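You operate a simulated robot arm through the tools that you are given. There is no shell and no other tool.

The job below is to be done with a simulated two-armed robot. You get a single attempt, and the scene is never put back.

Task
Gauge both new shoes and sort them by the 10 m limit.
Fine: One at a time on the anvil, yellow button; over the limit into the red rework tray, else into the green pass tray. Set down upright: green shoe marked new, black shoe marked new.

It is judged by the outcome, as a careful person would: the job done as asked, and still so three seconds after it is handed in. It fails if anything else is knocked over, pushed out of place, dropped, spilled or broken.

Robot
Two 7-joint arms with fingered hands on one trunk that stands fixed in place. Base frame: the origin is at the foot of the trunk, x ahead of it, y to its left, z up; the work surface is at about z = 0.92. Lengths are in m, angles in degrees, forces in N, time in s.
The left shoulder is at [0.06, 0.126, 1.23], the right one opposite. With the tool pointing down near the work surface each hand reaches from about 0.38 to 0.72 m from the base axis, measured 20 degrees to its own side. Payload 2.5 kg a hand.
Tool frame (each hand has its own): the origin (TCP) lies between the finger pads and is the grasp point; the fingertips stand 0.03 m ahead of it; z points along the fingers, y is the line along which they close. The gripper opens to 0.104 m; its body begins 0.035 m behind the TCP. The gripper is a hand of 5 fingers: y runs from the thumb to the fingers, the wrist lies at [-0.015, -0.104, -0.178] in the tool frame, and closing takes about 1.5 s.
Orientation is that of the tool frame in the base frame, as a unit quaternion [w, x, y, z]. With the fingers straight down and the wrist toward the robot, the tool's x, y and z point along [0, 1, 0], [1, 0, 0] and [0, 0, -1] of the base frame.

Tools
- The arms move only by the tool servo_tool. It takes "left_steps", "right_steps" or both (then of equal length, played together; a hand with none holds still); each is a list of rows, each an object (a shift or turn left out is 0, a gripper value left out holds the last) with "translation": the shift along the base's x, y, z in units of 200 mm (1.0 is 200 mm), a list of three; "dr": the turn, a rotation vector about the base's x, y, z in units of 90 degrees (1.0 is 90 degrees), a list of three; "grip": the opening, from 0 (shut) to 1 (fully open). In form: [{"translation": [dx, dy, dz], "dr": [wx, wy, wz], "grip": grip}, ...]. A call has 1 to 20 rows; each row is the pose to reach, as a shift and turn from the pose commanded when the call began. A call with a number of a shift or a turn outside -1 to 1 is refused whole. Each row takes 0.2 s and may step no farther than 0.05 m and 8.6 degrees from the row before; otherwise, or with a gripper value out of range, the whole call is refused. A pose out of reach is approached as far as the arm can. The call stops where the force on the tool passes 40 N (or 10 N more than at its start, if that is more) or the arm is blocked; 0.2 s more then pass. The fingers move at their own pace (about 0.153 m/s each) and stop on an object; they squeeze with about 32 N. The grip force told is the motor's: it shows also when the fingers shut on nothing. Time passes only in rows, and 0.2 s behind the last, so rows that repeat a pose let the fingers close. The reply holds the time, the measured pose of the TCP, the force on the tool along the base axes, the opening and the grip force, in the units named above and with some noise, with the torque about the TCP (base axes, N m) and any sound that the robot's microphone picked up.
- Cameras (640 x 400 px; columns grow to the right, rows downward): "scene" is now at [0.1388, 0.0338, 1.4414]; the picture's right is [0.18, -0.98, 0.00], its down [-0.52, -0.10, -0.85] and it looks along [0.84, 0.16, -0.53] (base axes); focal length 286 px, centre (320, 200). "left" rides on the left gripper at [-0.08, -0.078, -0.141] in its tool frame; the picture's right is [-0.78, -0.30, 0.56], its down [0.54, -0.78, 0.33] and it looks along [0.33, 0.56, 0.76] (tool axes); focal length 247 px, centre (320, 200). "right" rides on the right gripper at [0.08, -0.078, -0.141] in its tool frame; the picture's right is [-0.78, 0.30, -0.56], its down [-0.53, -0.78, 0.33] and it looks along [-0.33, 0.56, 0.76] (tool axes); focal length 247 px, centre (320, 200). There is no depth. A picture from a camera that has moved, and an enlarged one, comes with that camera's place and axes in the base frame and with its lens. The place of the scene camera against the robot may be out by one fixed shift of up to 0.025 m in any direction.
- get_image(camera): a new picture of that camera. It takes no simulated time.
- lift_body(by): slides the trunk up (or, below 0, down) by that many m; the arms and the scene camera ride with it, the base frame stays. It gives what a move gives, with no picture.
- hand_shape(shape, hand): the hand has 5 fingers and takes this shape, open, in about a second: jaw (thumb against the fingers, like two jaws); tri (thumb and two fingers); tip (a fingertip pinch); poke (one finger out to press); point (the index stretched); flat (the hand flat); cup (the hand cupped); fist (a fist). The gripper value then closes the fingers along that shape, each until it touches; the sizes above hold for jaw. It gives what a move gives, with no picture.
- aim_head(pan, tilt): turns the head with the scene camera to pan (to the left, within 86 degrees either way) and tilt (down, from -29 to 69), counted from straight ahead of the robot. It gives what a move gives.
- zoom(camera, box): a new picture of the part [left, top, right, bottom] of that camera's present view, enlarged. It takes no simulated time.
- hand_in(): hands the job in; it is judged then, once.

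Nothing tells you positions but the pictures and the camera data. Unless the task says otherwise, let go and move clear before handing in.

The tools are called after "Call:" as a command line: name --argument value ..., lists and objects as JSON in quotes. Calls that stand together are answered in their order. servo_tool: Moves the arms, as the interface text tells. Its arguments: {"type":"object","properties":{"left_steps":{"type":"array","items":{"type":"object","properties":{"translation":{"type":"array","items":{"type":"number"}},"dr":{"type":"array","items":{"type":"number"}},"grip":{"type":"number"}}}},"right_steps":{"type":"array","items":{"type":"object","properties":{"translation":{"type":"array","items":{"type":"number"}},"dr":{"type":"array","items":{"type":"number"}},"grip":{"type":"number"}}}}},"required":[]} The other tools are called the same way: lift_body (by) moves the trunk up or down; hand_shape (shape, hand) gives the hand a shape; aim_head (pan, tilt) turns the head that bears the scene camera; get_image (camera) takes a picture; zoom (camera, box) takes an enlarged picture of a part of a camera's view; hand_in () hands the job in.

At the start:

```text
time_s: 0.0
left_eef_pos: [0.4523, 0.2802, 1.2981]
left_ee_rot: [0.0, 0.707, 0.708, 0.0]
left_wrist_force: [0.4, -0.6, -0.7]
left_torque: [-0.01, 0.0, 0.0]
left_gripper_width: 0.1038
left_gripper_force: 0.3
left_shape: jaw
right_eef_pos: [0.5271, -0.0656, 1.2743]
right_ee_rot: [0.001, 0.706, 0.708, 0.0]
right_wrist_force: [-0.7, 0.0, 0.0]
right_torque: [-0.01, 0.01, -0.01]
right_gripper_width: 0.1035
right_gripper_force: 0.0
right_shape: jaw
trunk travel left (down, up): [-0.625, 0.315]
head pan, tilt (commanded): [10.6, 31.8]
```

scene: 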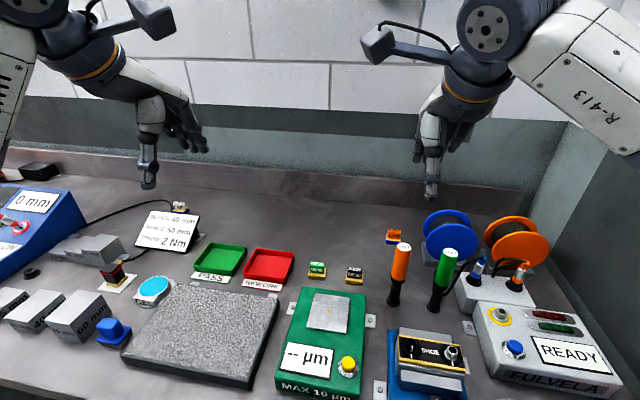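
right: 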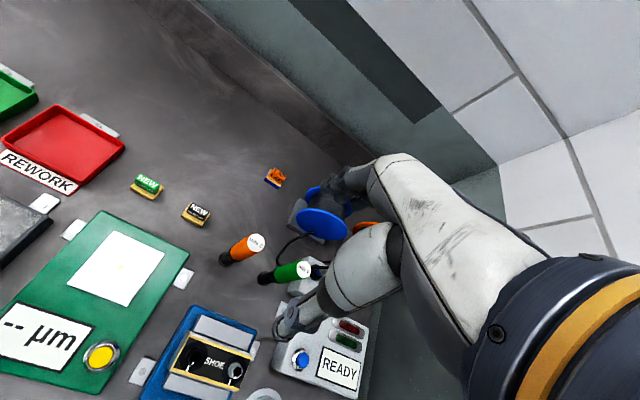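
left: 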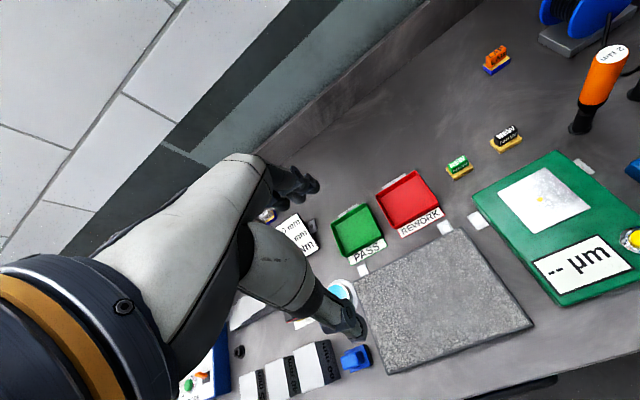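

I see a bench with a green gauge (MAX 10 µm) with a white anvil and a yellow button, green PASS and red REWORK trays, and two small shoes marked NEW (green and black). I'll zoom in to fix their positions first.

Call:
zoom --camera "scene" --box '[180, 220, 400, 400]'

Call:
zoom --camera "scene" --box '[290, 240, 390, 300]'

Call:
zoom --camera "right" --box '[100, 140, 260, 240]'

```text
2.22 times, centred on (290, 310) of scene
camera zoom: at [0.1388, 0.0338, 1.4414], right [0.18, -0.98, 0.0], down [-0.52, -0.1, -0.85], along [0.84, 0.16, -0.53], focal length 635 px, centre (387, -44)
```

zoom: 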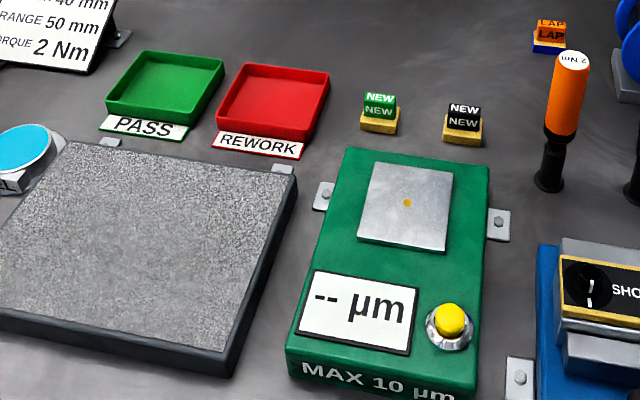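

```text
6.40 times, centred on (340, 270) of scene
camera zoom: at [0.1388, 0.0338, 1.4414], right [0.18, -0.98, 0.0], down [-0.52, -0.1, -0.85], along [0.84, 0.16, -0.53], focal length 1828 px, centre (192, -248)
```

zoom: 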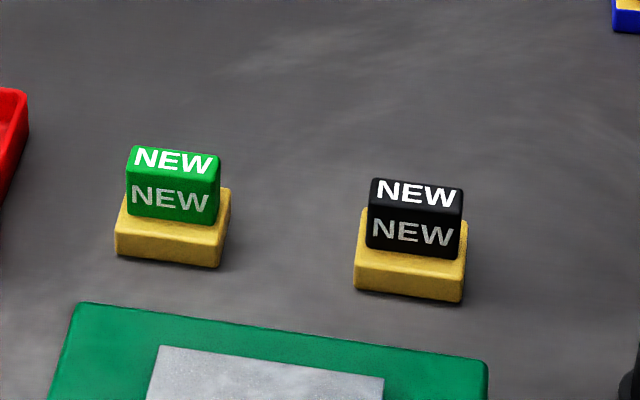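

```text
4.00 times, centred on (180, 190) of right
camera zoom: at [0.4492, 0.0139, 1.4174], right [0.3, -0.78, 0.56], down [-0.78, -0.54, -0.33], along [0.56, -0.33, -0.76], focal length 988 px, centre (880, 240)
```

zoom: 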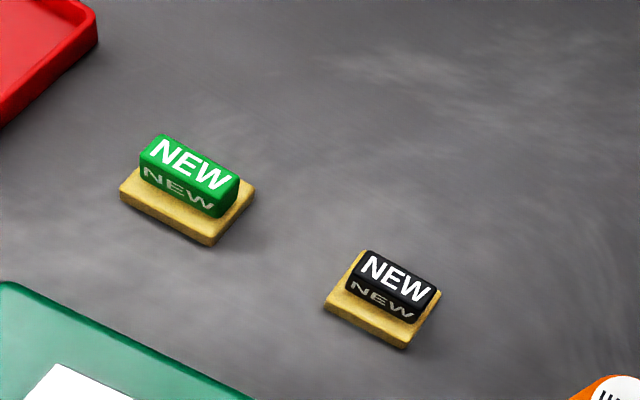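

The two shoes sit near (0.61, 0.12) and (0.60, 0.06), the gauge anvil is near (0.49, 0.07), and the trays are near (0.62, 0.25) and (0.62, 0.37). I'll move the right hand aside and bring the left hand over the shoes for a closer look.

Call:
servo_tool --right_steps '[{"translation": [-0.1, -0.2, 0]}, {"translation": [-0.2, -0.4, 0]}, {"translation": [-0.3, -0.6, 0]}, {"translation": [-0.4, -0.8, 0]}, {"translation": [-0.4, -0.8, 0]}, {"translation": [-0.4, -0.8, 0]}, {"translation": [-0.4, -0.8, 0]}, {"translation": [-0.4, -0.8, 0]}, {"translation": [-0.4, -0.8, 0]}, {"translation": [-0.4, -0.8, 0]}]' --left_steps '[{"translation": [0, 0, 0]}, {"translation": [0, 0, 0]}, {"translation": [0, 0, 0]}, {"translation": [0.1, -0.1, -0.1]}, {"translation": [0.2, -0.2, -0.2]}, {"translation": [0.3, -0.35, -0.3]}, {"translation": [0.4, -0.5, -0.4]}, {"translation": [0.5, -0.65, -0.5]}, {"translation": [0.6, -0.75, -0.6]}, {"translation": [0.65, -0.8, -0.75]}]'

Call:
get_image --camera "left"

Call:
get_image --camera "scene"

Call:
get_image --camera "right"

```text
time_s: 2.2
left_eef_pos: [0.5799, 0.1205, 1.1461]
left_ee_rot: [0.0, 0.707, 0.708, 0.0]
left_wrist_force: [-0.8, -0.4, -0.6]
left_torque: [0.02, -0.01, 0.01]
left_gripper_width: 0.1038
left_gripper_force: 0.1
left_shape: jaw
right_eef_pos: [0.4455, -0.2251, 1.273]
right_ee_rot: [0.0, 0.706, 0.708, 0.0]
right_wrist_force: [0.4, 0.4, 0.3]
right_torque: [0.03, -0.02, 0.02]
right_gripper_width: 0.1038
right_gripper_force: 0.1
right_shape: jaw
trunk travel left (down, up): [-0.625, 0.315]
head pan, tilt (commanded): [10.6, 31.8]
```

```text
taken
camera left: at [0.5025, 0.0397, 1.2869], right [-0.29, -0.78, -0.56], down [-0.78, 0.53, -0.33], along [0.56, 0.34, -0.76], focal length 247 px, centre (320, 200)
```

left: 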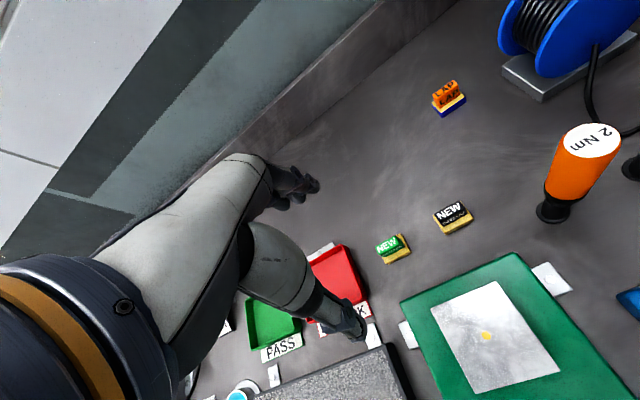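

```text
taken
camera scene: at [0.1391, 0.0338, 1.4414], right [0.18, -0.98, 0.0], down [-0.52, -0.1, -0.85], along [0.84, 0.16, -0.53], focal length 286 px, centre (320, 200)
```

scene: 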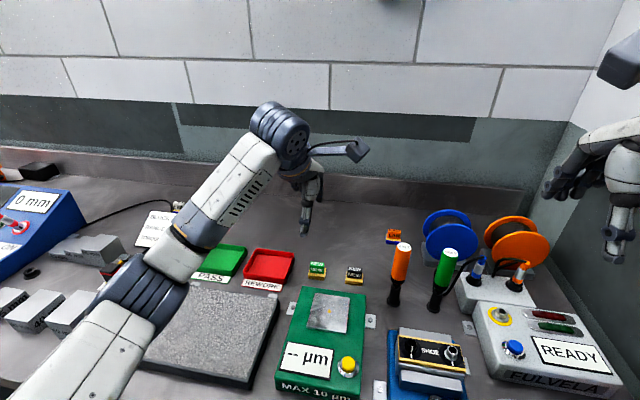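

```text
taken
camera right: at [0.368, -0.1456, 1.4154], right [0.3, -0.78, 0.56], down [-0.78, -0.54, -0.33], along [0.56, -0.33, -0.76], focal length 247 px, centre (320, 200)
```

right: 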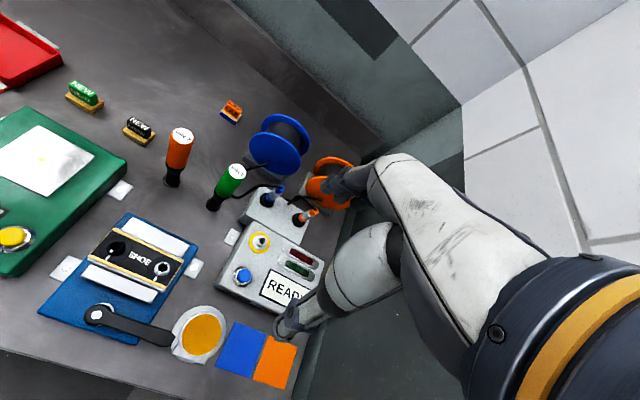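

The left camera now has a clear view of both shoes past the fingers. I'll zoom in to measure the shoes more accurately and check the gauge.

Call:
zoom --camera "left" --box '[360, 190, 488, 270]'

Call:
zoom --camera "left" --box '[380, 240, 636, 400]'

Call:
zoom --camera "right" --box '[0, 50, 240, 200]'

```text
5.00 times, centred on (424, 230) of left
camera zoom: at [0.5025, 0.0397, 1.2869], right [-0.29, -0.78, -0.56], down [-0.78, 0.53, -0.33], along [0.56, 0.34, -0.76], focal length 1235 px, centre (-200, 50)
```

zoom: 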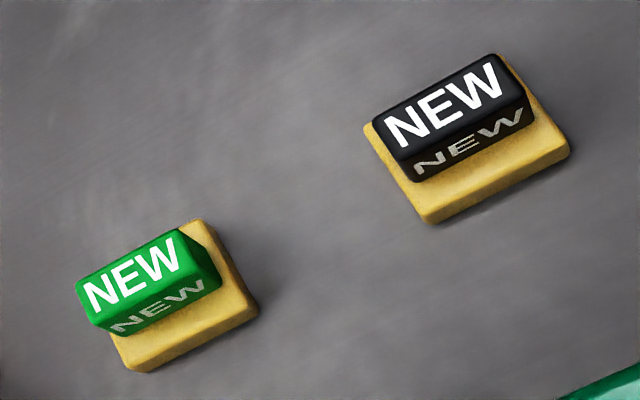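

```text
2.50 times, centred on (508, 320) of left
camera zoom: at [0.5025, 0.0397, 1.2869], right [-0.29, -0.78, -0.56], down [-0.78, 0.53, -0.33], along [0.56, 0.34, -0.76], focal length 617 px, centre (-150, -100)
```

zoom: 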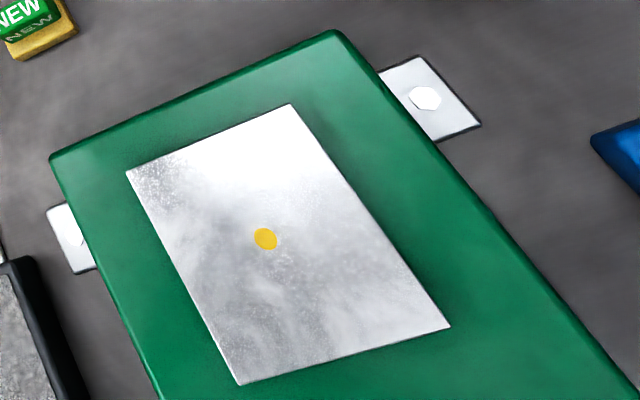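

```text
2.67 times, centred on (120, 125) of right
camera zoom: at [0.368, -0.1456, 1.4154], right [0.3, -0.78, 0.56], down [-0.78, -0.54, -0.33], along [0.56, -0.33, -0.76], focal length 659 px, centre (853, 400)
```

zoom: 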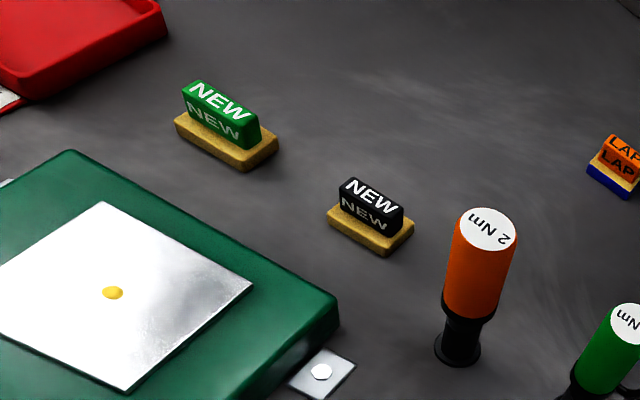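

The green shoe is at about (0.617, 0.115), the black shoe at (0.617, 0.025), and the anvil dot at (0.487, 0.065) with its top near z 0.965. Next I'll check the hand's shape before grasping.

Call:
zoom --camera "scene" --box '[240, 120, 400, 220]'

Call:
zoom --camera "left" --box '[200, 140, 420, 360]'

Call:
zoom --camera "scene" --box '[540, 100, 640, 280]'

```text
4.00 times, centred on (320, 170) of scene
camera zoom: at [0.1391, 0.0338, 1.4414], right [0.18, -0.98, 0.0], down [-0.52, -0.1, -0.85], along [0.84, 0.16, -0.53], focal length 1143 px, centre (320, 320)
```

zoom: 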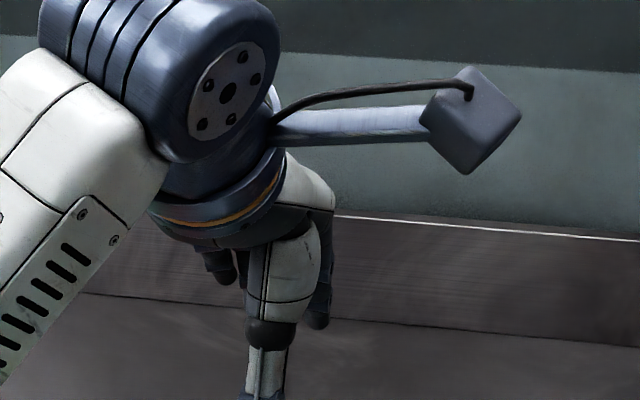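

```text
1.82 times, centred on (310, 250) of left
camera zoom: at [0.5025, 0.0397, 1.2869], right [-0.29, -0.78, -0.56], down [-0.78, 0.53, -0.33], along [0.56, 0.34, -0.76], focal length 449 px, centre (338, 109)
```

zoom: 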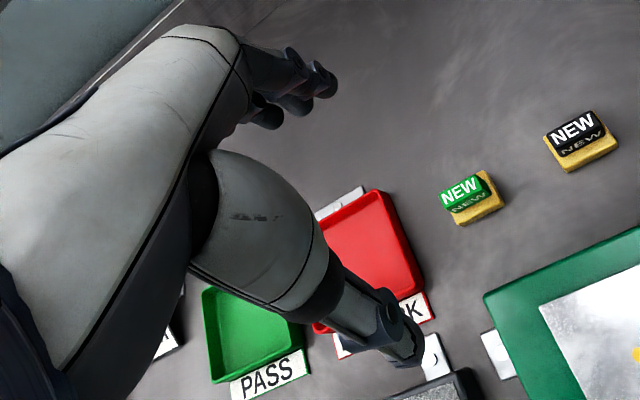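

```text
2.22 times, centred on (590, 190) of scene
camera zoom: at [0.1391, 0.0338, 1.4414], right [0.18, -0.98, 0.0], down [-0.52, -0.1, -0.85], along [0.84, 0.16, -0.53], focal length 635 px, centre (-280, 222)
```

zoom: 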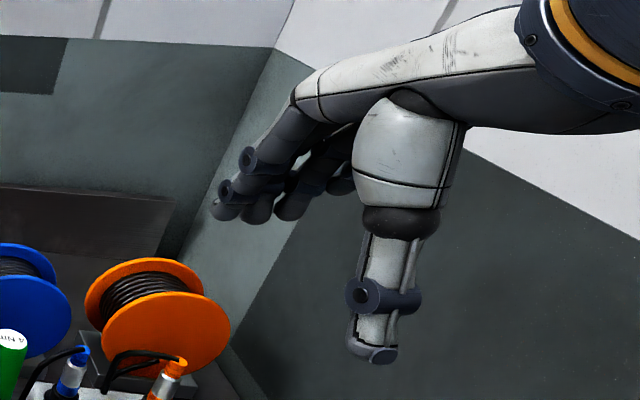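

The open hand has the thumb hanging toward the robot and the fingers reaching forward. I'll close it part way in free air to see where the pads meet relative to the TCP.

Call:
servo_tool --left_steps '[{"grip": 0.18}, {"grip": 0.18}, {"grip": 0.18}, {"grip": 0.18}, {"grip": 0.18}, {"grip": 0.18}, {"grip": 0.18}]'

Call:
get_image --camera "left"

Call:
zoom --camera "scene" --box '[240, 120, 400, 220]'

```text
time_s: 3.8
left_eef_pos: [0.5802, 0.1201, 1.1467]
left_ee_rot: [0.0, 0.707, 0.708, 0.0]
left_wrist_force: [0.4, 0.4, 0.7]
left_torque: [0.02, 0.03, -0.01]
left_gripper_width: 0.0191
left_gripper_force: 0.1
left_shape: jaw
right_eef_pos: [0.4457, -0.2248, 1.2731]
right_ee_rot: [0.001, 0.706, 0.708, 0.0]
right_wrist_force: [-0.3, 0.1, -0.9]
right_torque: [0.0, 0.02, 0.01]
right_gripper_width: 0.1036
right_gripper_force: 0.1
right_shape: jaw
trunk travel left (down, up): [-0.625, 0.315]
head pan, tilt (commanded): [10.6, 31.8]
```

```text
taken
camera left: at [0.502, 0.0399, 1.2873], right [-0.3, -0.78, -0.56], down [-0.78, 0.53, -0.33], along [0.56, 0.33, -0.76], focal length 247 px, centre (320, 200)
```

left: 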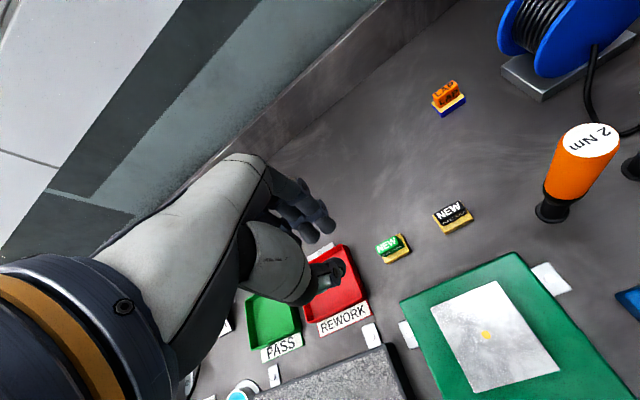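

```text
4.00 times, centred on (320, 170) of scene
camera zoom: at [0.1388, 0.0338, 1.4414], right [0.18, -0.98, 0.0], down [-0.52, -0.1, -0.85], along [0.84, 0.16, -0.53], focal length 1143 px, centre (320, 320)
```

zoom: 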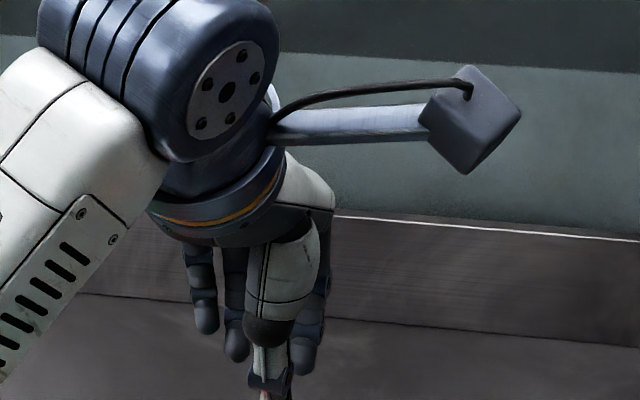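

Call:
zoom --camera "left" --box '[230, 150, 390, 310]'

Call:
zoom --camera "scene" --box '[270, 160, 350, 240]'

```text
2.50 times, centred on (310, 230) of left
camera zoom: at [0.502, 0.0399, 1.2873], right [-0.3, -0.78, -0.56], down [-0.78, 0.53, -0.33], along [0.56, 0.33, -0.76], focal length 617 px, centre (345, 125)
```

zoom: 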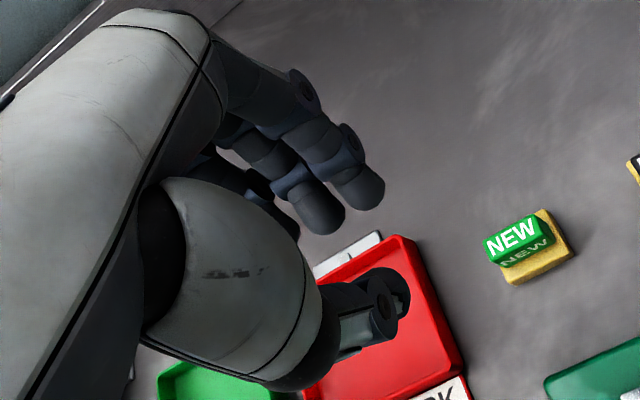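

```text
5.00 times, centred on (310, 200) of scene
camera zoom: at [0.1388, 0.0338, 1.4414], right [0.18, -0.98, 0.0], down [-0.52, -0.1, -0.85], along [0.84, 0.16, -0.53], focal length 1428 px, centre (370, 200)
```

zoom: 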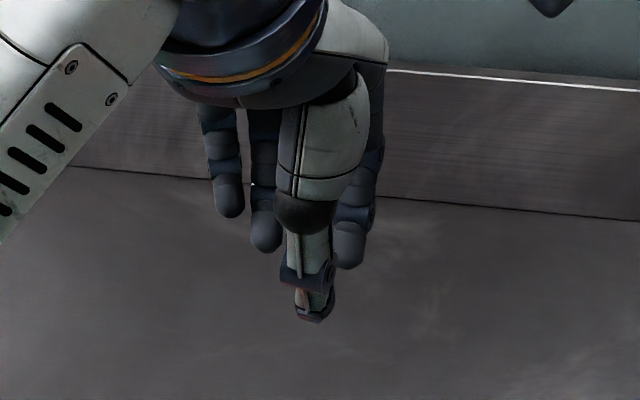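

The pads meet as stated, with the thumb opposing the middle finger and the tips about 0.03 m ahead of the TCP. I'll go over the green shoe with a half-open hand, since the thumb must stay clear of the gauge body behind it.

Call:
servo_tool --left_steps '[{"translation": [0.05, -0.005, -0.15], "grip": 0.5}, {"translation": [0.1, -0.01, -0.3], "grip": 0.5}, {"translation": [0.15, -0.02, -0.45], "grip": 0.5}, {"translation": [0.185, -0.0225, -0.6], "grip": 0.5}, {"translation": [0.185, -0.0225, -0.6], "grip": 0.5}]'

Call:
get_image --camera "left"

Call:
zoom --camera "scene" --box '[270, 200, 370, 300]'

```text
time_s: 5.0
left_eef_pos: [0.6183, 0.1162, 1.0295]
left_ee_rot: [0.001, 0.707, 0.707, 0.0]
left_wrist_force: [-0.7, 0.8, -0.4]
left_torque: [-0.02, 0.04, 0.0]
left_gripper_width: 0.0517
left_gripper_force: 0.2
left_shape: jaw
right_eef_pos: [0.4461, -0.2259, 1.2724]
right_ee_rot: [0.0, 0.706, 0.708, 0.0]
right_wrist_force: [0.1, -0.7, -0.3]
right_torque: [-0.02, 0.01, 0.0]
right_gripper_width: 0.1038
right_gripper_force: 0.1
right_shape: jaw
trunk travel left (down, up): [-0.625, 0.315]
head pan, tilt (commanded): [10.6, 31.8]
```

```text
taken
camera left: at [0.5413, 0.0358, 1.1691], right [-0.3, -0.78, -0.56], down [-0.78, 0.53, -0.33], along [0.56, 0.33, -0.76], focal length 247 px, centre (320, 200)
```

left: 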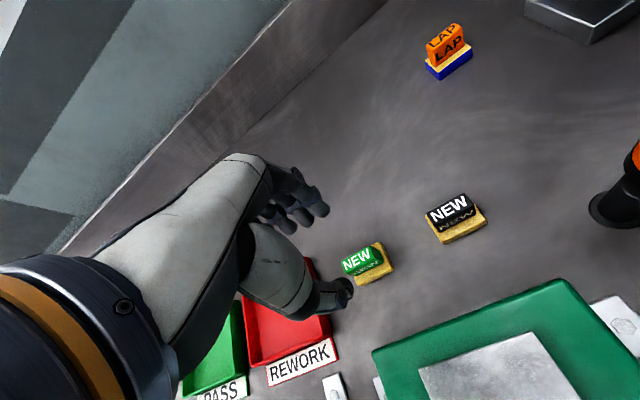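

```text
4.00 times, centred on (320, 250) of scene
camera zoom: at [0.1388, 0.0338, 1.4414], right [0.18, -0.98, 0.0], down [-0.52, -0.1, -0.85], along [0.84, 0.16, -0.53], focal length 1143 px, centre (320, 0)
```

zoom: 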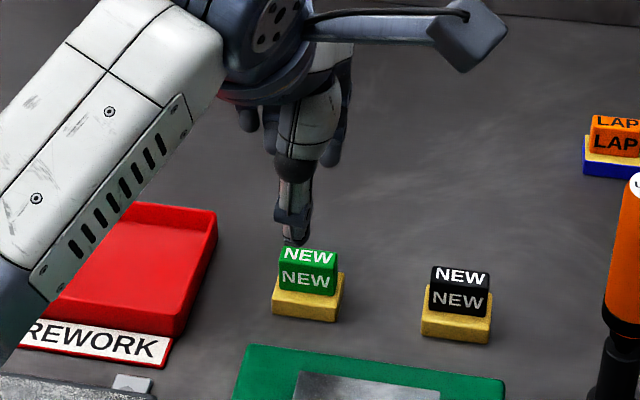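

Call:
zoom --camera "left" --box '[270, 170, 430, 310]'

```text
2.86 times, centred on (350, 240) of left
camera zoom: at [0.5413, 0.0358, 1.1691], right [-0.3, -0.78, -0.56], down [-0.78, 0.53, -0.33], along [0.56, 0.33, -0.76], focal length 706 px, centre (234, 86)
```

zoom: 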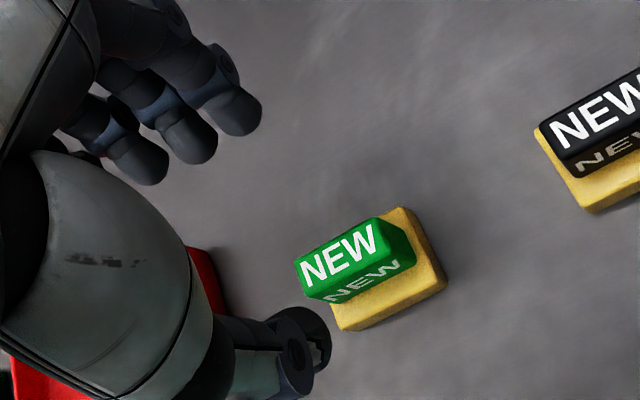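

The green shoe lines up with the TCP within about 2 mm. I'll lower the hand straddling the handle, with tips just above the yellow base, and check before closing.

Call:
servo_tool --left_steps '[{"translation": [-0.003, 0, -0.1]}, {"translation": [-0.005, 0, -0.2]}, {"translation": [-0.005, 0, -0.28]}, {"translation": [-0.005, 0, -0.28]}]'

Call:
zoom --camera "left" --box '[250, 150, 410, 310]'

Call:
zoom --camera "scene" --box '[280, 210, 380, 300]'

```text
time_s: 6.0
left_eef_pos: [0.6174, 0.1158, 0.9725]
left_ee_rot: [0.001, 0.706, 0.708, 0.0]
left_wrist_force: [0.3, 0.0, -0.5]
left_torque: [0.0, -0.02, -0.02]
left_gripper_width: 0.0516
left_gripper_force: 0.0
left_shape: jaw
right_eef_pos: [0.4449, -0.2256, 1.2733]
right_ee_rot: [-0.001, 0.706, 0.708, 0.0]
right_wrist_force: [0.3, 0.2, 0.5]
right_torque: [0.03, 0.0, 0.0]
right_gripper_width: 0.1037
right_gripper_force: 0.0
right_shape: jaw
trunk travel left (down, up): [-0.625, 0.315]
head pan, tilt (commanded): [10.6, 31.8]
```

```text
2.50 times, centred on (330, 230) of left
camera zoom: at [0.5403, 0.036, 1.1127], right [-0.3, -0.78, -0.56], down [-0.78, 0.53, -0.33], along [0.56, 0.33, -0.76], focal length 617 px, centre (295, 125)
```

zoom: 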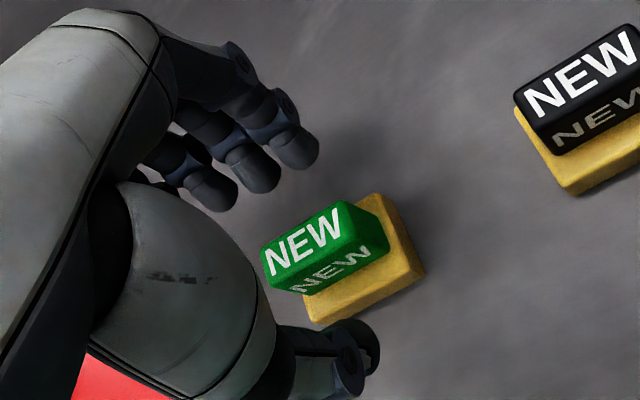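

```text
4.44 times, centred on (330, 255) of scene
camera zoom: at [0.1388, 0.0338, 1.4414], right [0.18, -0.98, 0.0], down [-0.52, -0.1, -0.85], along [0.84, 0.16, -0.53], focal length 1270 px, centre (276, -44)
```

zoom: 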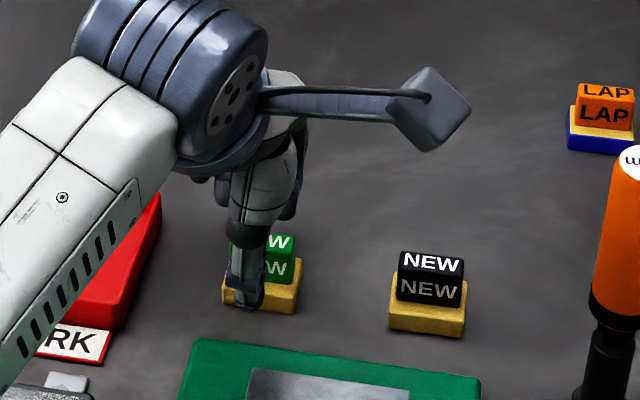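

The handle sits between the thumb and the index/middle fingers. I'll shift 3 mm toward −y to centre it, go down a few more millimetres, and close.

Call:
servo_tool --left_steps '[{"translation": [0, -0.015, -0.028], "grip": 0.5}, {"translation": [0, -0.015, -0.028], "grip": 0.5}, {"translation": [0, -0.015, -0.028], "grip": 0.3}, {"translation": [0, -0.015, -0.028], "grip": 0.1}, {"translation": [0, -0.015, -0.028], "grip": 0.0}, {"translation": [0, -0.015, -0.028], "grip": 0.0}, {"translation": [0, -0.015, -0.028], "grip": 0.0}, {"translation": [0, -0.015, -0.028], "grip": 0.0}, {"translation": [0, -0.015, -0.028], "grip": 0.0}]'

Call:
zoom --camera "left" --box '[250, 150, 410, 310]'

Call:
zoom --camera "scene" --box '[280, 210, 380, 300]'

```text
time_s: 8.0
left_eef_pos: [0.6166, 0.1121, 0.9658]
left_ee_rot: [0.0, 0.707, 0.707, 0.0]
left_wrist_force: [0.5, 0.2, -0.5]
left_torque: [-0.01, 0.02, 0.03]
left_gripper_width: 0.0084
left_gripper_force: 32.1
left_shape: jaw
right_eef_pos: [0.4461, -0.2251, 1.2733]
right_ee_rot: [0.001, 0.707, 0.708, 0.0]
right_wrist_force: [0.1, -0.2, -0.5]
right_torque: [-0.01, 0.01, 0.02]
right_gripper_width: 0.104
right_gripper_force: 0.1
right_shape: jaw
trunk travel left (down, up): [-0.625, 0.315]
head pan, tilt (commanded): [10.6, 31.8]
```

```text
2.50 times, centred on (330, 230) of left
camera zoom: at [0.5405, 0.0332, 1.1068], right [-0.3, -0.78, -0.56], down [-0.78, 0.53, -0.33], along [0.56, 0.33, -0.76], focal length 617 px, centre (295, 125)
```

zoom: 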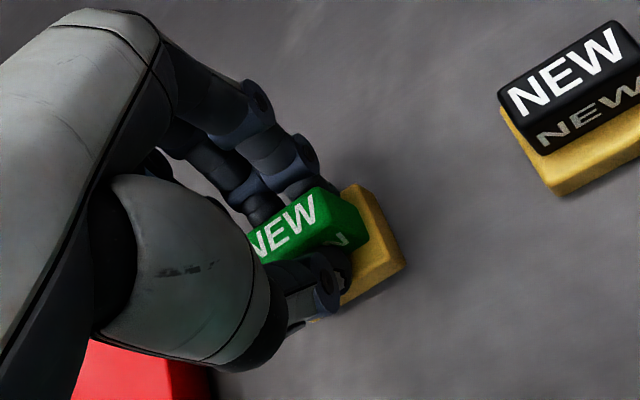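

```text
4.44 times, centred on (330, 255) of scene
camera zoom: at [0.1388, 0.0338, 1.4414], right [0.18, -0.98, 0.0], down [-0.52, -0.1, -0.85], along [0.84, 0.16, -0.53], focal length 1270 px, centre (276, -44)
```

zoom: 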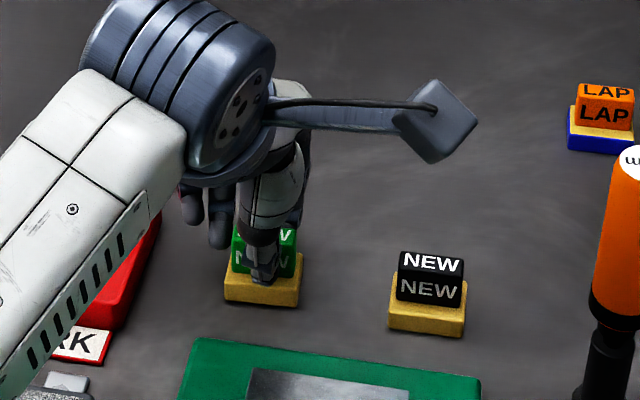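

The fingers are closed on the handle. I'll lift gently and check that the shoe comes with it.

Call:
servo_tool --left_steps '[{"translation": [0, 0, 0.06], "grip": 0.0}, {"translation": [0, 0, 0.14], "grip": 0.0}, {"translation": [0, 0, 0.25], "grip": 0.0}, {"translation": [0, 0, 0.4], "grip": 0.0}, {"translation": [0, 0, 0.4], "grip": 0.0}]'

Call:
get_image --camera "left"

Call:
zoom --camera "scene" --box '[260, 180, 400, 300]'

```text
time_s: 9.2
left_eef_pos: [0.6182, 0.113, 1.0461]
left_ee_rot: [-0.001, 0.707, 0.708, 0.001]
left_wrist_force: [-0.4, 0.6, -0.9]
left_torque: [0.03, 0.02, 0.02]
left_gripper_width: 0.0087
left_gripper_force: 32.2
left_shape: jaw
right_eef_pos: [0.4455, -0.2238, 1.2724]
right_ee_rot: [0.0, 0.707, 0.707, 0.0]
right_wrist_force: [0.3, 0.5, -0.3]
right_torque: [0.0, 0.01, -0.03]
right_gripper_width: 0.1035
right_gripper_force: 0.1
right_shape: jaw
trunk travel left (down, up): [-0.625, 0.315]
head pan, tilt (commanded): [10.6, 31.8]
```

```text
taken
camera left: at [0.5408, 0.0325, 1.1865], right [-0.3, -0.78, -0.56], down [-0.78, 0.53, -0.33], along [0.56, 0.33, -0.76], focal length 247 px, centre (320, 200)
```

left: 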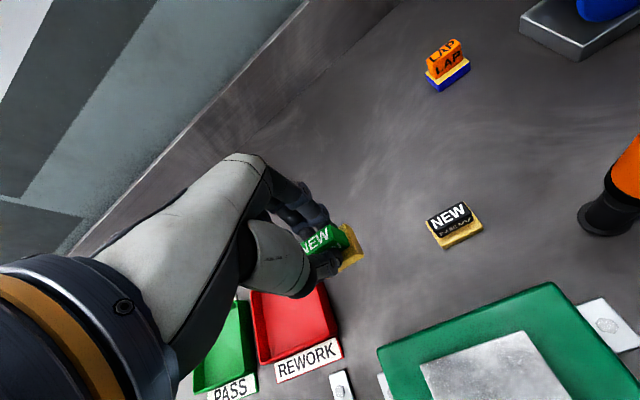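

```text
3.33 times, centred on (330, 240) of scene
camera zoom: at [0.139, 0.0339, 1.4414], right [0.18, -0.98, 0.0], down [-0.52, -0.1, -0.85], along [0.84, 0.16, -0.53], focal length 952 px, centre (287, 67)
```

zoom: 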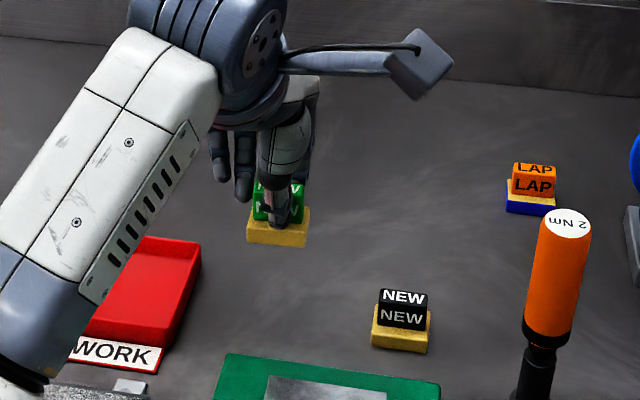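

The shoe is firmly held and level. I'll carry it over the anvil dot.

Call:
servo_tool --left_steps '[{"translation": [-0.1, -0.04, 0.05], "grip": 0.0}, {"translation": [-0.25, -0.1, 0.06], "grip": 0.0}, {"translation": [-0.4, -0.155, 0.06], "grip": 0.0}, {"translation": [-0.55, -0.21, 0.06], "grip": 0.0}, {"translation": [-0.65, -0.25, 0.04], "grip": 0.0}, {"translation": [-0.65, -0.25, 0.0], "grip": 0.0}, {"translation": [-0.65, -0.25, 0.0], "grip": 0.0}]'

Call:
get_image --camera "left"

Call:
get_image --camera "scene"

```text
time_s: 10.8
left_eef_pos: [0.4885, 0.0621, 1.0455]
left_ee_rot: [0.0, 0.707, 0.708, 0.0]
left_wrist_force: [-0.6, 0.1, -0.4]
left_torque: [0.03, -0.02, -0.01]
left_gripper_width: 0.0087
left_gripper_force: 31.9
left_shape: jaw
right_eef_pos: [0.4454, -0.2258, 1.2727]
right_ee_rot: [0.0, 0.707, 0.707, 0.0]
right_wrist_force: [-0.1, 0.5, -0.4]
right_torque: [0.01, -0.01, -0.02]
right_gripper_width: 0.1036
right_gripper_force: 0.0
right_shape: jaw
trunk travel left (down, up): [-0.625, 0.315]
head pan, tilt (commanded): [10.6, 31.8]
```

```text
taken
camera left: at [0.4098, -0.0175, 1.1862], right [-0.3, -0.78, -0.56], down [-0.78, 0.53, -0.33], along [0.56, 0.33, -0.76], focal length 247 px, centre (320, 200)
```

left: 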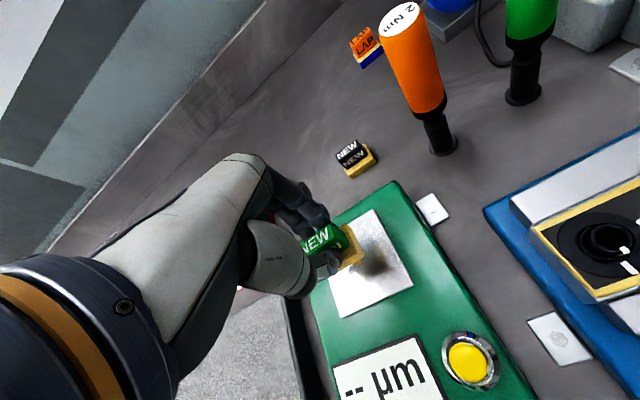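

```text
taken
camera scene: at [0.1388, 0.0338, 1.4414], right [0.18, -0.98, 0.0], down [-0.52, -0.1, -0.85], along [0.84, 0.16, -0.53], focal length 286 px, centre (320, 200)
```

scene: 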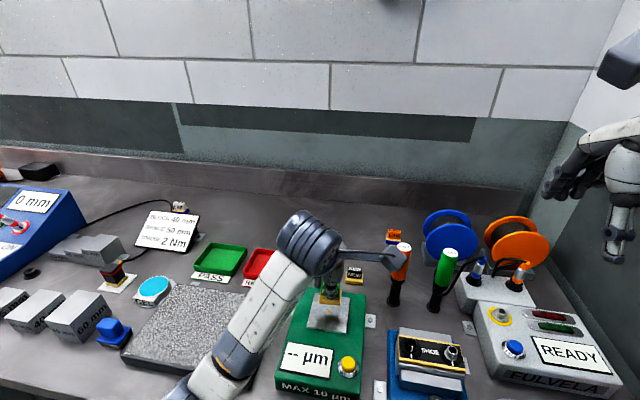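

The shoe is above the anvil dot. I'll lower it in small steps and watch for contact.

Call:
servo_tool --left_steps '[{"translation": [0, 0, -0.06], "grip": 0.0}, {"translation": [0, 0, -0.11], "grip": 0.0}, {"translation": [0, 0, -0.14], "grip": 0.0}, {"translation": [0, 0, -0.15], "grip": 0.0}, {"translation": [0, 0, -0.15], "grip": 0.0}]'

Call:
zoom --camera "left" --box '[270, 190, 430, 310]'

Call:
zoom --camera "scene" --box '[280, 250, 400, 340]'

```text
time_s: 12.0
left_eef_pos: [0.489, 0.0622, 1.0152]
left_ee_rot: [0.0, 0.706, 0.708, -0.001]
left_wrist_force: [0.3, 1.2, -1.0]
left_torque: [-0.01, -0.01, -0.02]
left_gripper_width: 0.0085
left_gripper_force: 31.9
left_shape: jaw
right_eef_pos: [0.4446, -0.2252, 1.2744]
right_ee_rot: [0.0, 0.707, 0.707, 0.0]
right_wrist_force: [0.1, 0.4, 0.9]
right_torque: [0.03, 0.04, -0.01]
right_gripper_width: 0.1037
right_gripper_force: 0.0
right_shape: jaw
trunk travel left (down, up): [-0.625, 0.315]
head pan, tilt (commanded): [10.6, 31.8]
```

```text
3.33 times, centred on (350, 250) of left
camera zoom: at [0.4112, -0.0173, 1.1564], right [-0.3, -0.78, -0.56], down [-0.78, 0.53, -0.33], along [0.56, 0.33, -0.76], focal length 823 px, centre (220, 33)
```

zoom: 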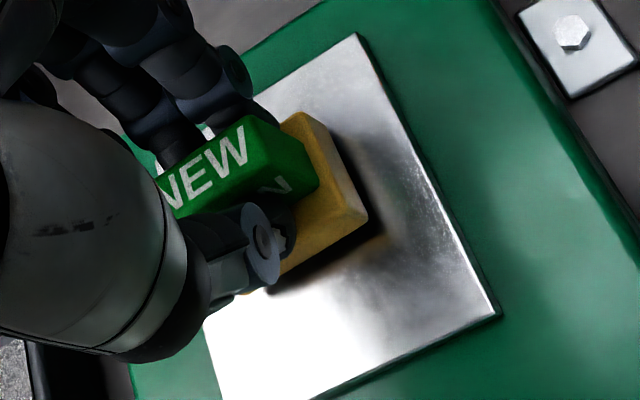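

```text
4.44 times, centred on (340, 295) of scene
camera zoom: at [0.1389, 0.0338, 1.4414], right [0.18, -0.98, 0.0], down [-0.52, -0.1, -0.85], along [0.84, 0.16, -0.53], focal length 1270 px, centre (231, -222)
```

zoom: 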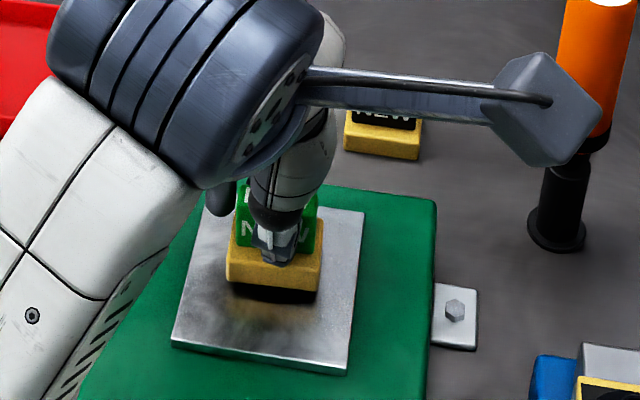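

A small dark gap remains under the shoe. I'll keep lowering in 1–2 mm steps.

Call:
servo_tool --left_steps '[{"translation": [0, 0, -0.01], "grip": 0.0}, {"translation": [0, 0, -0.015], "grip": 0.0}, {"translation": [0, 0, -0.02], "grip": 0.0}, {"translation": [0, 0, -0.02], "grip": 0.0}]'

Call:
zoom --camera "left" --box '[270, 190, 430, 310]'

Call:
zoom --camera "scene" --box '[310, 280, 370, 330]'

```text
time_s: 13.0
left_eef_pos: [0.4887, 0.0627, 1.0116]
left_ee_rot: [0.001, 0.707, 0.707, 0.0]
left_wrist_force: [0.0, -0.5, 1.4]
left_torque: [0.0, -0.04, 0.0]
left_gripper_width: 0.0085
left_gripper_force: 31.8
left_shape: jaw
right_eef_pos: [0.4466, -0.2253, 1.2733]
right_ee_rot: [0.0, 0.707, 0.708, 0.0]
right_wrist_force: [-0.3, 0.2, 0.4]
right_torque: [-0.03, 0.02, -0.04]
right_gripper_width: 0.1037
right_gripper_force: 0.1
right_shape: jaw
trunk travel left (down, up): [-0.625, 0.315]
head pan, tilt (commanded): [10.6, 31.8]
```

```text
3.33 times, centred on (350, 250) of left
camera zoom: at [0.4108, -0.0173, 1.1526], right [-0.29, -0.78, -0.56], down [-0.78, 0.53, -0.33], along [0.56, 0.33, -0.76], focal length 823 px, centre (220, 33)
```

zoom: 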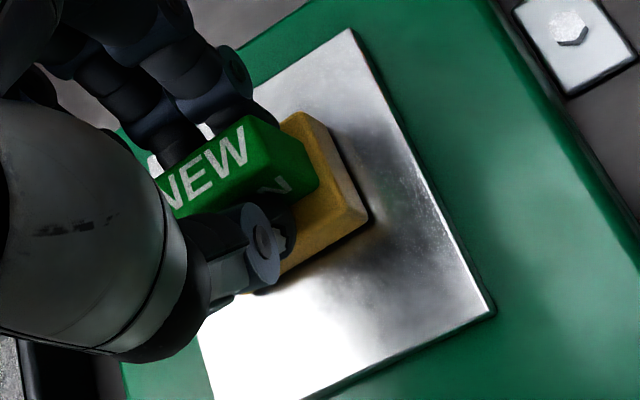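

```text
8.00 times, centred on (340, 305) of scene
camera zoom: at [0.1387, 0.0338, 1.4414], right [0.18, -0.98, 0.0], down [-0.52, -0.1, -0.85], along [0.84, 0.16, -0.53], focal length 2286 px, centre (160, -640)
```

zoom: 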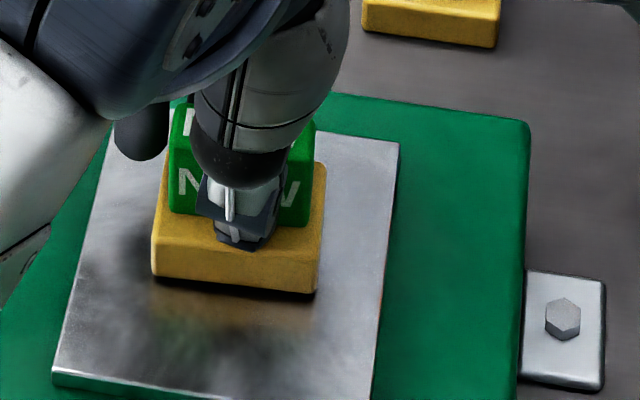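

Call:
servo_tool --left_steps '[{"translation": [0, 0, -0.005], "grip": 0.0}, {"translation": [0, 0, -0.008], "grip": 0.0}, {"translation": [0, 0, -0.008], "grip": 0.0}]'

Call:
zoom --camera "scene" --box '[310, 280, 370, 330]'

```text
time_s: 13.8
left_eef_pos: [0.4871, 0.0621, 1.0095]
left_ee_rot: [0.0, 0.708, 0.707, 0.001]
left_wrist_force: [-3.1, 0.1, 9.4]
left_torque: [-0.04, -0.04, 0.01]
left_gripper_width: 0.0088
left_gripper_force: 31.6
left_shape: jaw
right_eef_pos: [0.4442, -0.2249, 1.2726]
right_ee_rot: [0.0, 0.707, 0.707, 0.0]
right_wrist_force: [0.4, -0.5, 0.3]
right_torque: [-0.05, -0.01, 0.02]
right_gripper_width: 0.1037
right_gripper_force: 0.1
right_shape: jaw
trunk travel left (down, up): [-0.625, 0.315]
head pan, tilt (commanded): [10.6, 31.8]
```

```text
8.00 times, centred on (340, 305) of scene
camera zoom: at [0.1376, 0.0337, 1.4416], right [0.18, -0.98, 0.0], down [-0.52, -0.1, -0.85], along [0.84, 0.16, -0.53], focal length 2286 px, centre (160, -640)
```

zoom: 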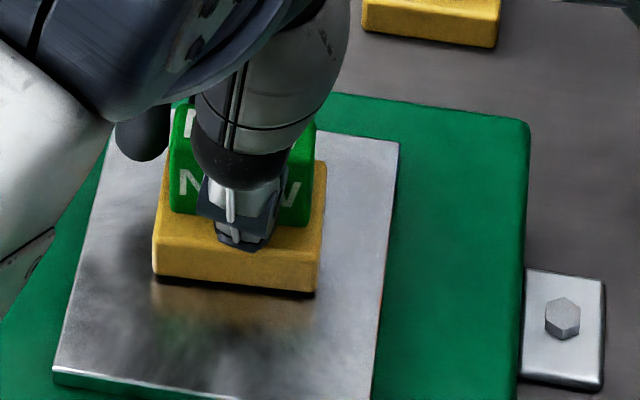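

Contact shows at about 9 N, so the shoe is seated on the anvil. I'll release it, then lift straight up.

Call:
servo_tool --left_steps '[{"translation": [0, 0, 0.004], "grip": 0.2}, {"translation": [0, 0, 0.004], "grip": 0.45}, {"translation": [0, 0, 0.004], "grip": 0.5}, {"translation": [0, 0, 0.004], "grip": 0.5}, {"translation": [0, 0, 0.004], "grip": 0.5}]'

Call:
zoom --camera "left" --box '[250, 150, 450, 310]'

Call:
zoom --camera "scene" --box '[280, 250, 400, 340]'

```text
time_s: 15.0
left_eef_pos: [0.4889, 0.062, 1.0112]
left_ee_rot: [0.001, 0.707, 0.707, 0.001]
left_wrist_force: [-0.3, 0.7, 0.1]
left_torque: [0.0, 0.0, 0.03]
left_gripper_width: 0.0515
left_gripper_force: 0.0
left_shape: jaw
right_eef_pos: [0.4441, -0.2251, 1.2729]
right_ee_rot: [0.001, 0.706, 0.708, 0.0]
right_wrist_force: [-0.3, 0.9, -0.3]
right_torque: [-0.01, 0.01, -0.01]
right_gripper_width: 0.1036
right_gripper_force: 0.0
right_shape: jaw
trunk travel left (down, up): [-0.625, 0.315]
head pan, tilt (commanded): [10.6, 31.8]
```

```text
2.50 times, centred on (350, 230) of left
camera zoom: at [0.4114, -0.0177, 1.1515], right [-0.3, -0.78, -0.56], down [-0.78, 0.53, -0.33], along [0.56, 0.33, -0.76], focal length 617 px, centre (245, 125)
```

zoom: 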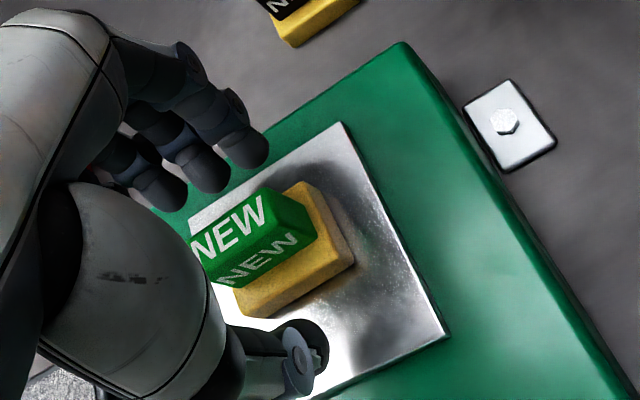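

```text
4.44 times, centred on (340, 295) of scene
camera zoom: at [0.1389, 0.0338, 1.4414], right [0.18, -0.98, 0.0], down [-0.52, -0.1, -0.85], along [0.84, 0.16, -0.53], focal length 1270 px, centre (231, -222)
```

zoom: 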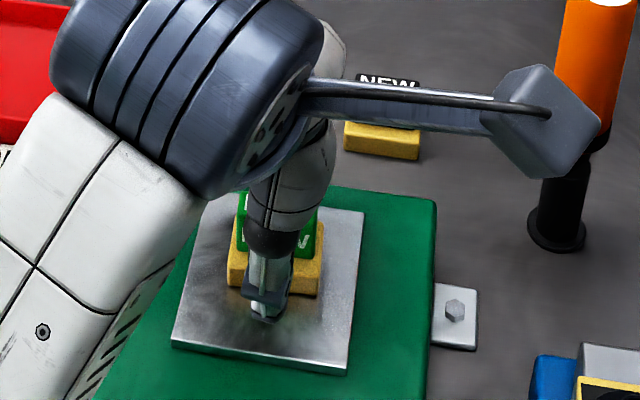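

The green shoe stands upright on the anvil and is free of the hand. I'll rise clear, close the fingers, and move over the yellow button at about (0.390, 0.018).

Call:
servo_tool --left_steps '[{"translation": [0, 0, 0.15], "grip": 0.5}, {"translation": [0, 0, 0.3], "grip": 0.5}, {"translation": [0, 0, 0.4], "grip": 0.3}, {"translation": [-0.15, -0.07, 0.4], "grip": 0.0}, {"translation": [-0.3, -0.15, 0.4], "grip": 0.0}, {"translation": [-0.45, -0.21, 0.4], "grip": 0.0}, {"translation": [-0.495, -0.23, 0.35], "grip": 0.0}, {"translation": [-0.495, -0.23, 0.35], "grip": 0.0}]'

Call:
get_image --camera "left"

Call:
get_image --camera "scene"

```text
time_s: 16.8
left_eef_pos: [0.3895, 0.0161, 1.0826]
left_ee_rot: [0.0, 0.707, 0.707, 0.0]
left_wrist_force: [-0.1, 0.5, -0.6]
left_torque: [-0.02, 0.0, 0.01]
left_gripper_width: 0.0
left_gripper_force: 32.1
left_shape: jaw
right_eef_pos: [0.445, -0.2248, 1.272]
right_ee_rot: [0.0, 0.707, 0.707, 0.001]
right_wrist_force: [0.4, -0.6, -0.2]
right_torque: [0.02, -0.03, 0.0]
right_gripper_width: 0.1035
right_gripper_force: 0.0
right_shape: jaw
trunk travel left (down, up): [-0.625, 0.315]
head pan, tilt (commanded): [10.6, 31.8]
```

```text
taken
camera left: at [0.312, -0.0638, 1.223], right [-0.3, -0.78, -0.56], down [-0.78, 0.53, -0.33], along [0.56, 0.34, -0.76], focal length 247 px, centre (320, 200)
```

left: 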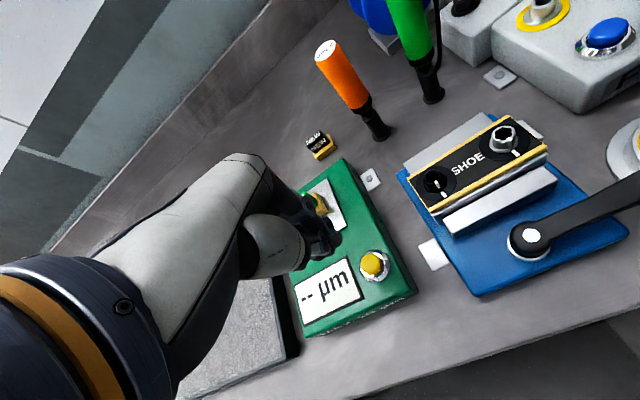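

```text
taken
camera scene: at [0.1388, 0.0338, 1.4414], right [0.18, -0.98, 0.0], down [-0.52, -0.1, -0.85], along [0.84, 0.16, -0.53], focal length 286 px, centre (320, 200)
```

scene: 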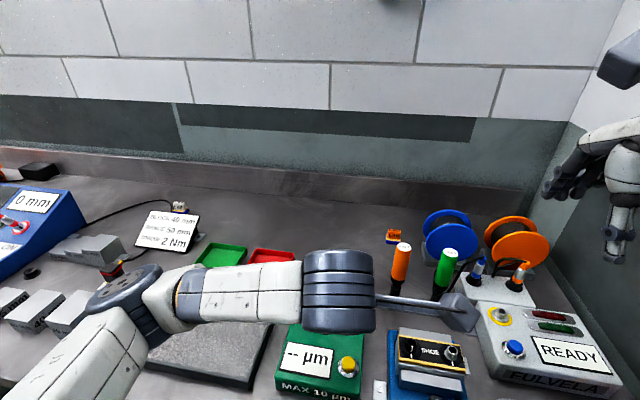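

Call:
zoom --camera "left" --box '[270, 180, 430, 300]'

Call:
zoom --camera "scene" --box '[270, 310, 380, 400]'

```text
3.33 times, centred on (350, 240) of left
camera zoom: at [0.312, -0.0638, 1.223], right [-0.3, -0.78, -0.56], down [-0.78, 0.53, -0.33], along [0.56, 0.34, -0.76], focal length 823 px, centre (220, 67)
```

zoom: 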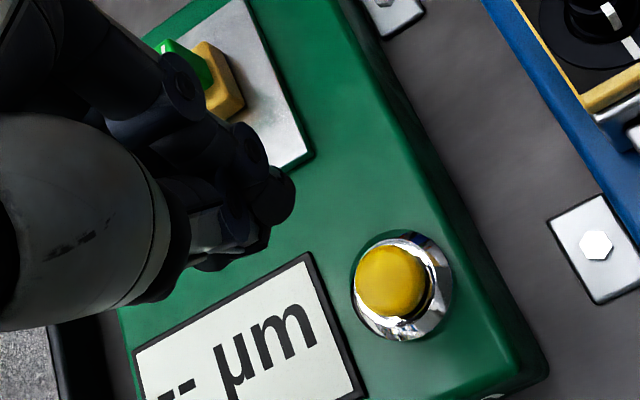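

```text
4.44 times, centred on (325, 355) of scene
camera zoom: at [0.1388, 0.0338, 1.4414], right [0.18, -0.98, 0.0], down [-0.52, -0.1, -0.85], along [0.84, 0.16, -0.53], focal length 1270 px, centre (298, -489)
```

zoom: 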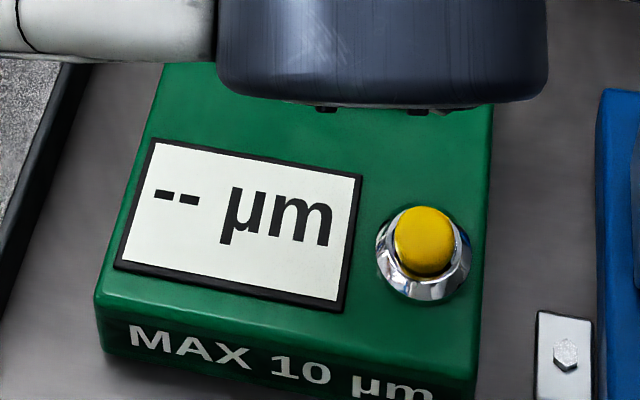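

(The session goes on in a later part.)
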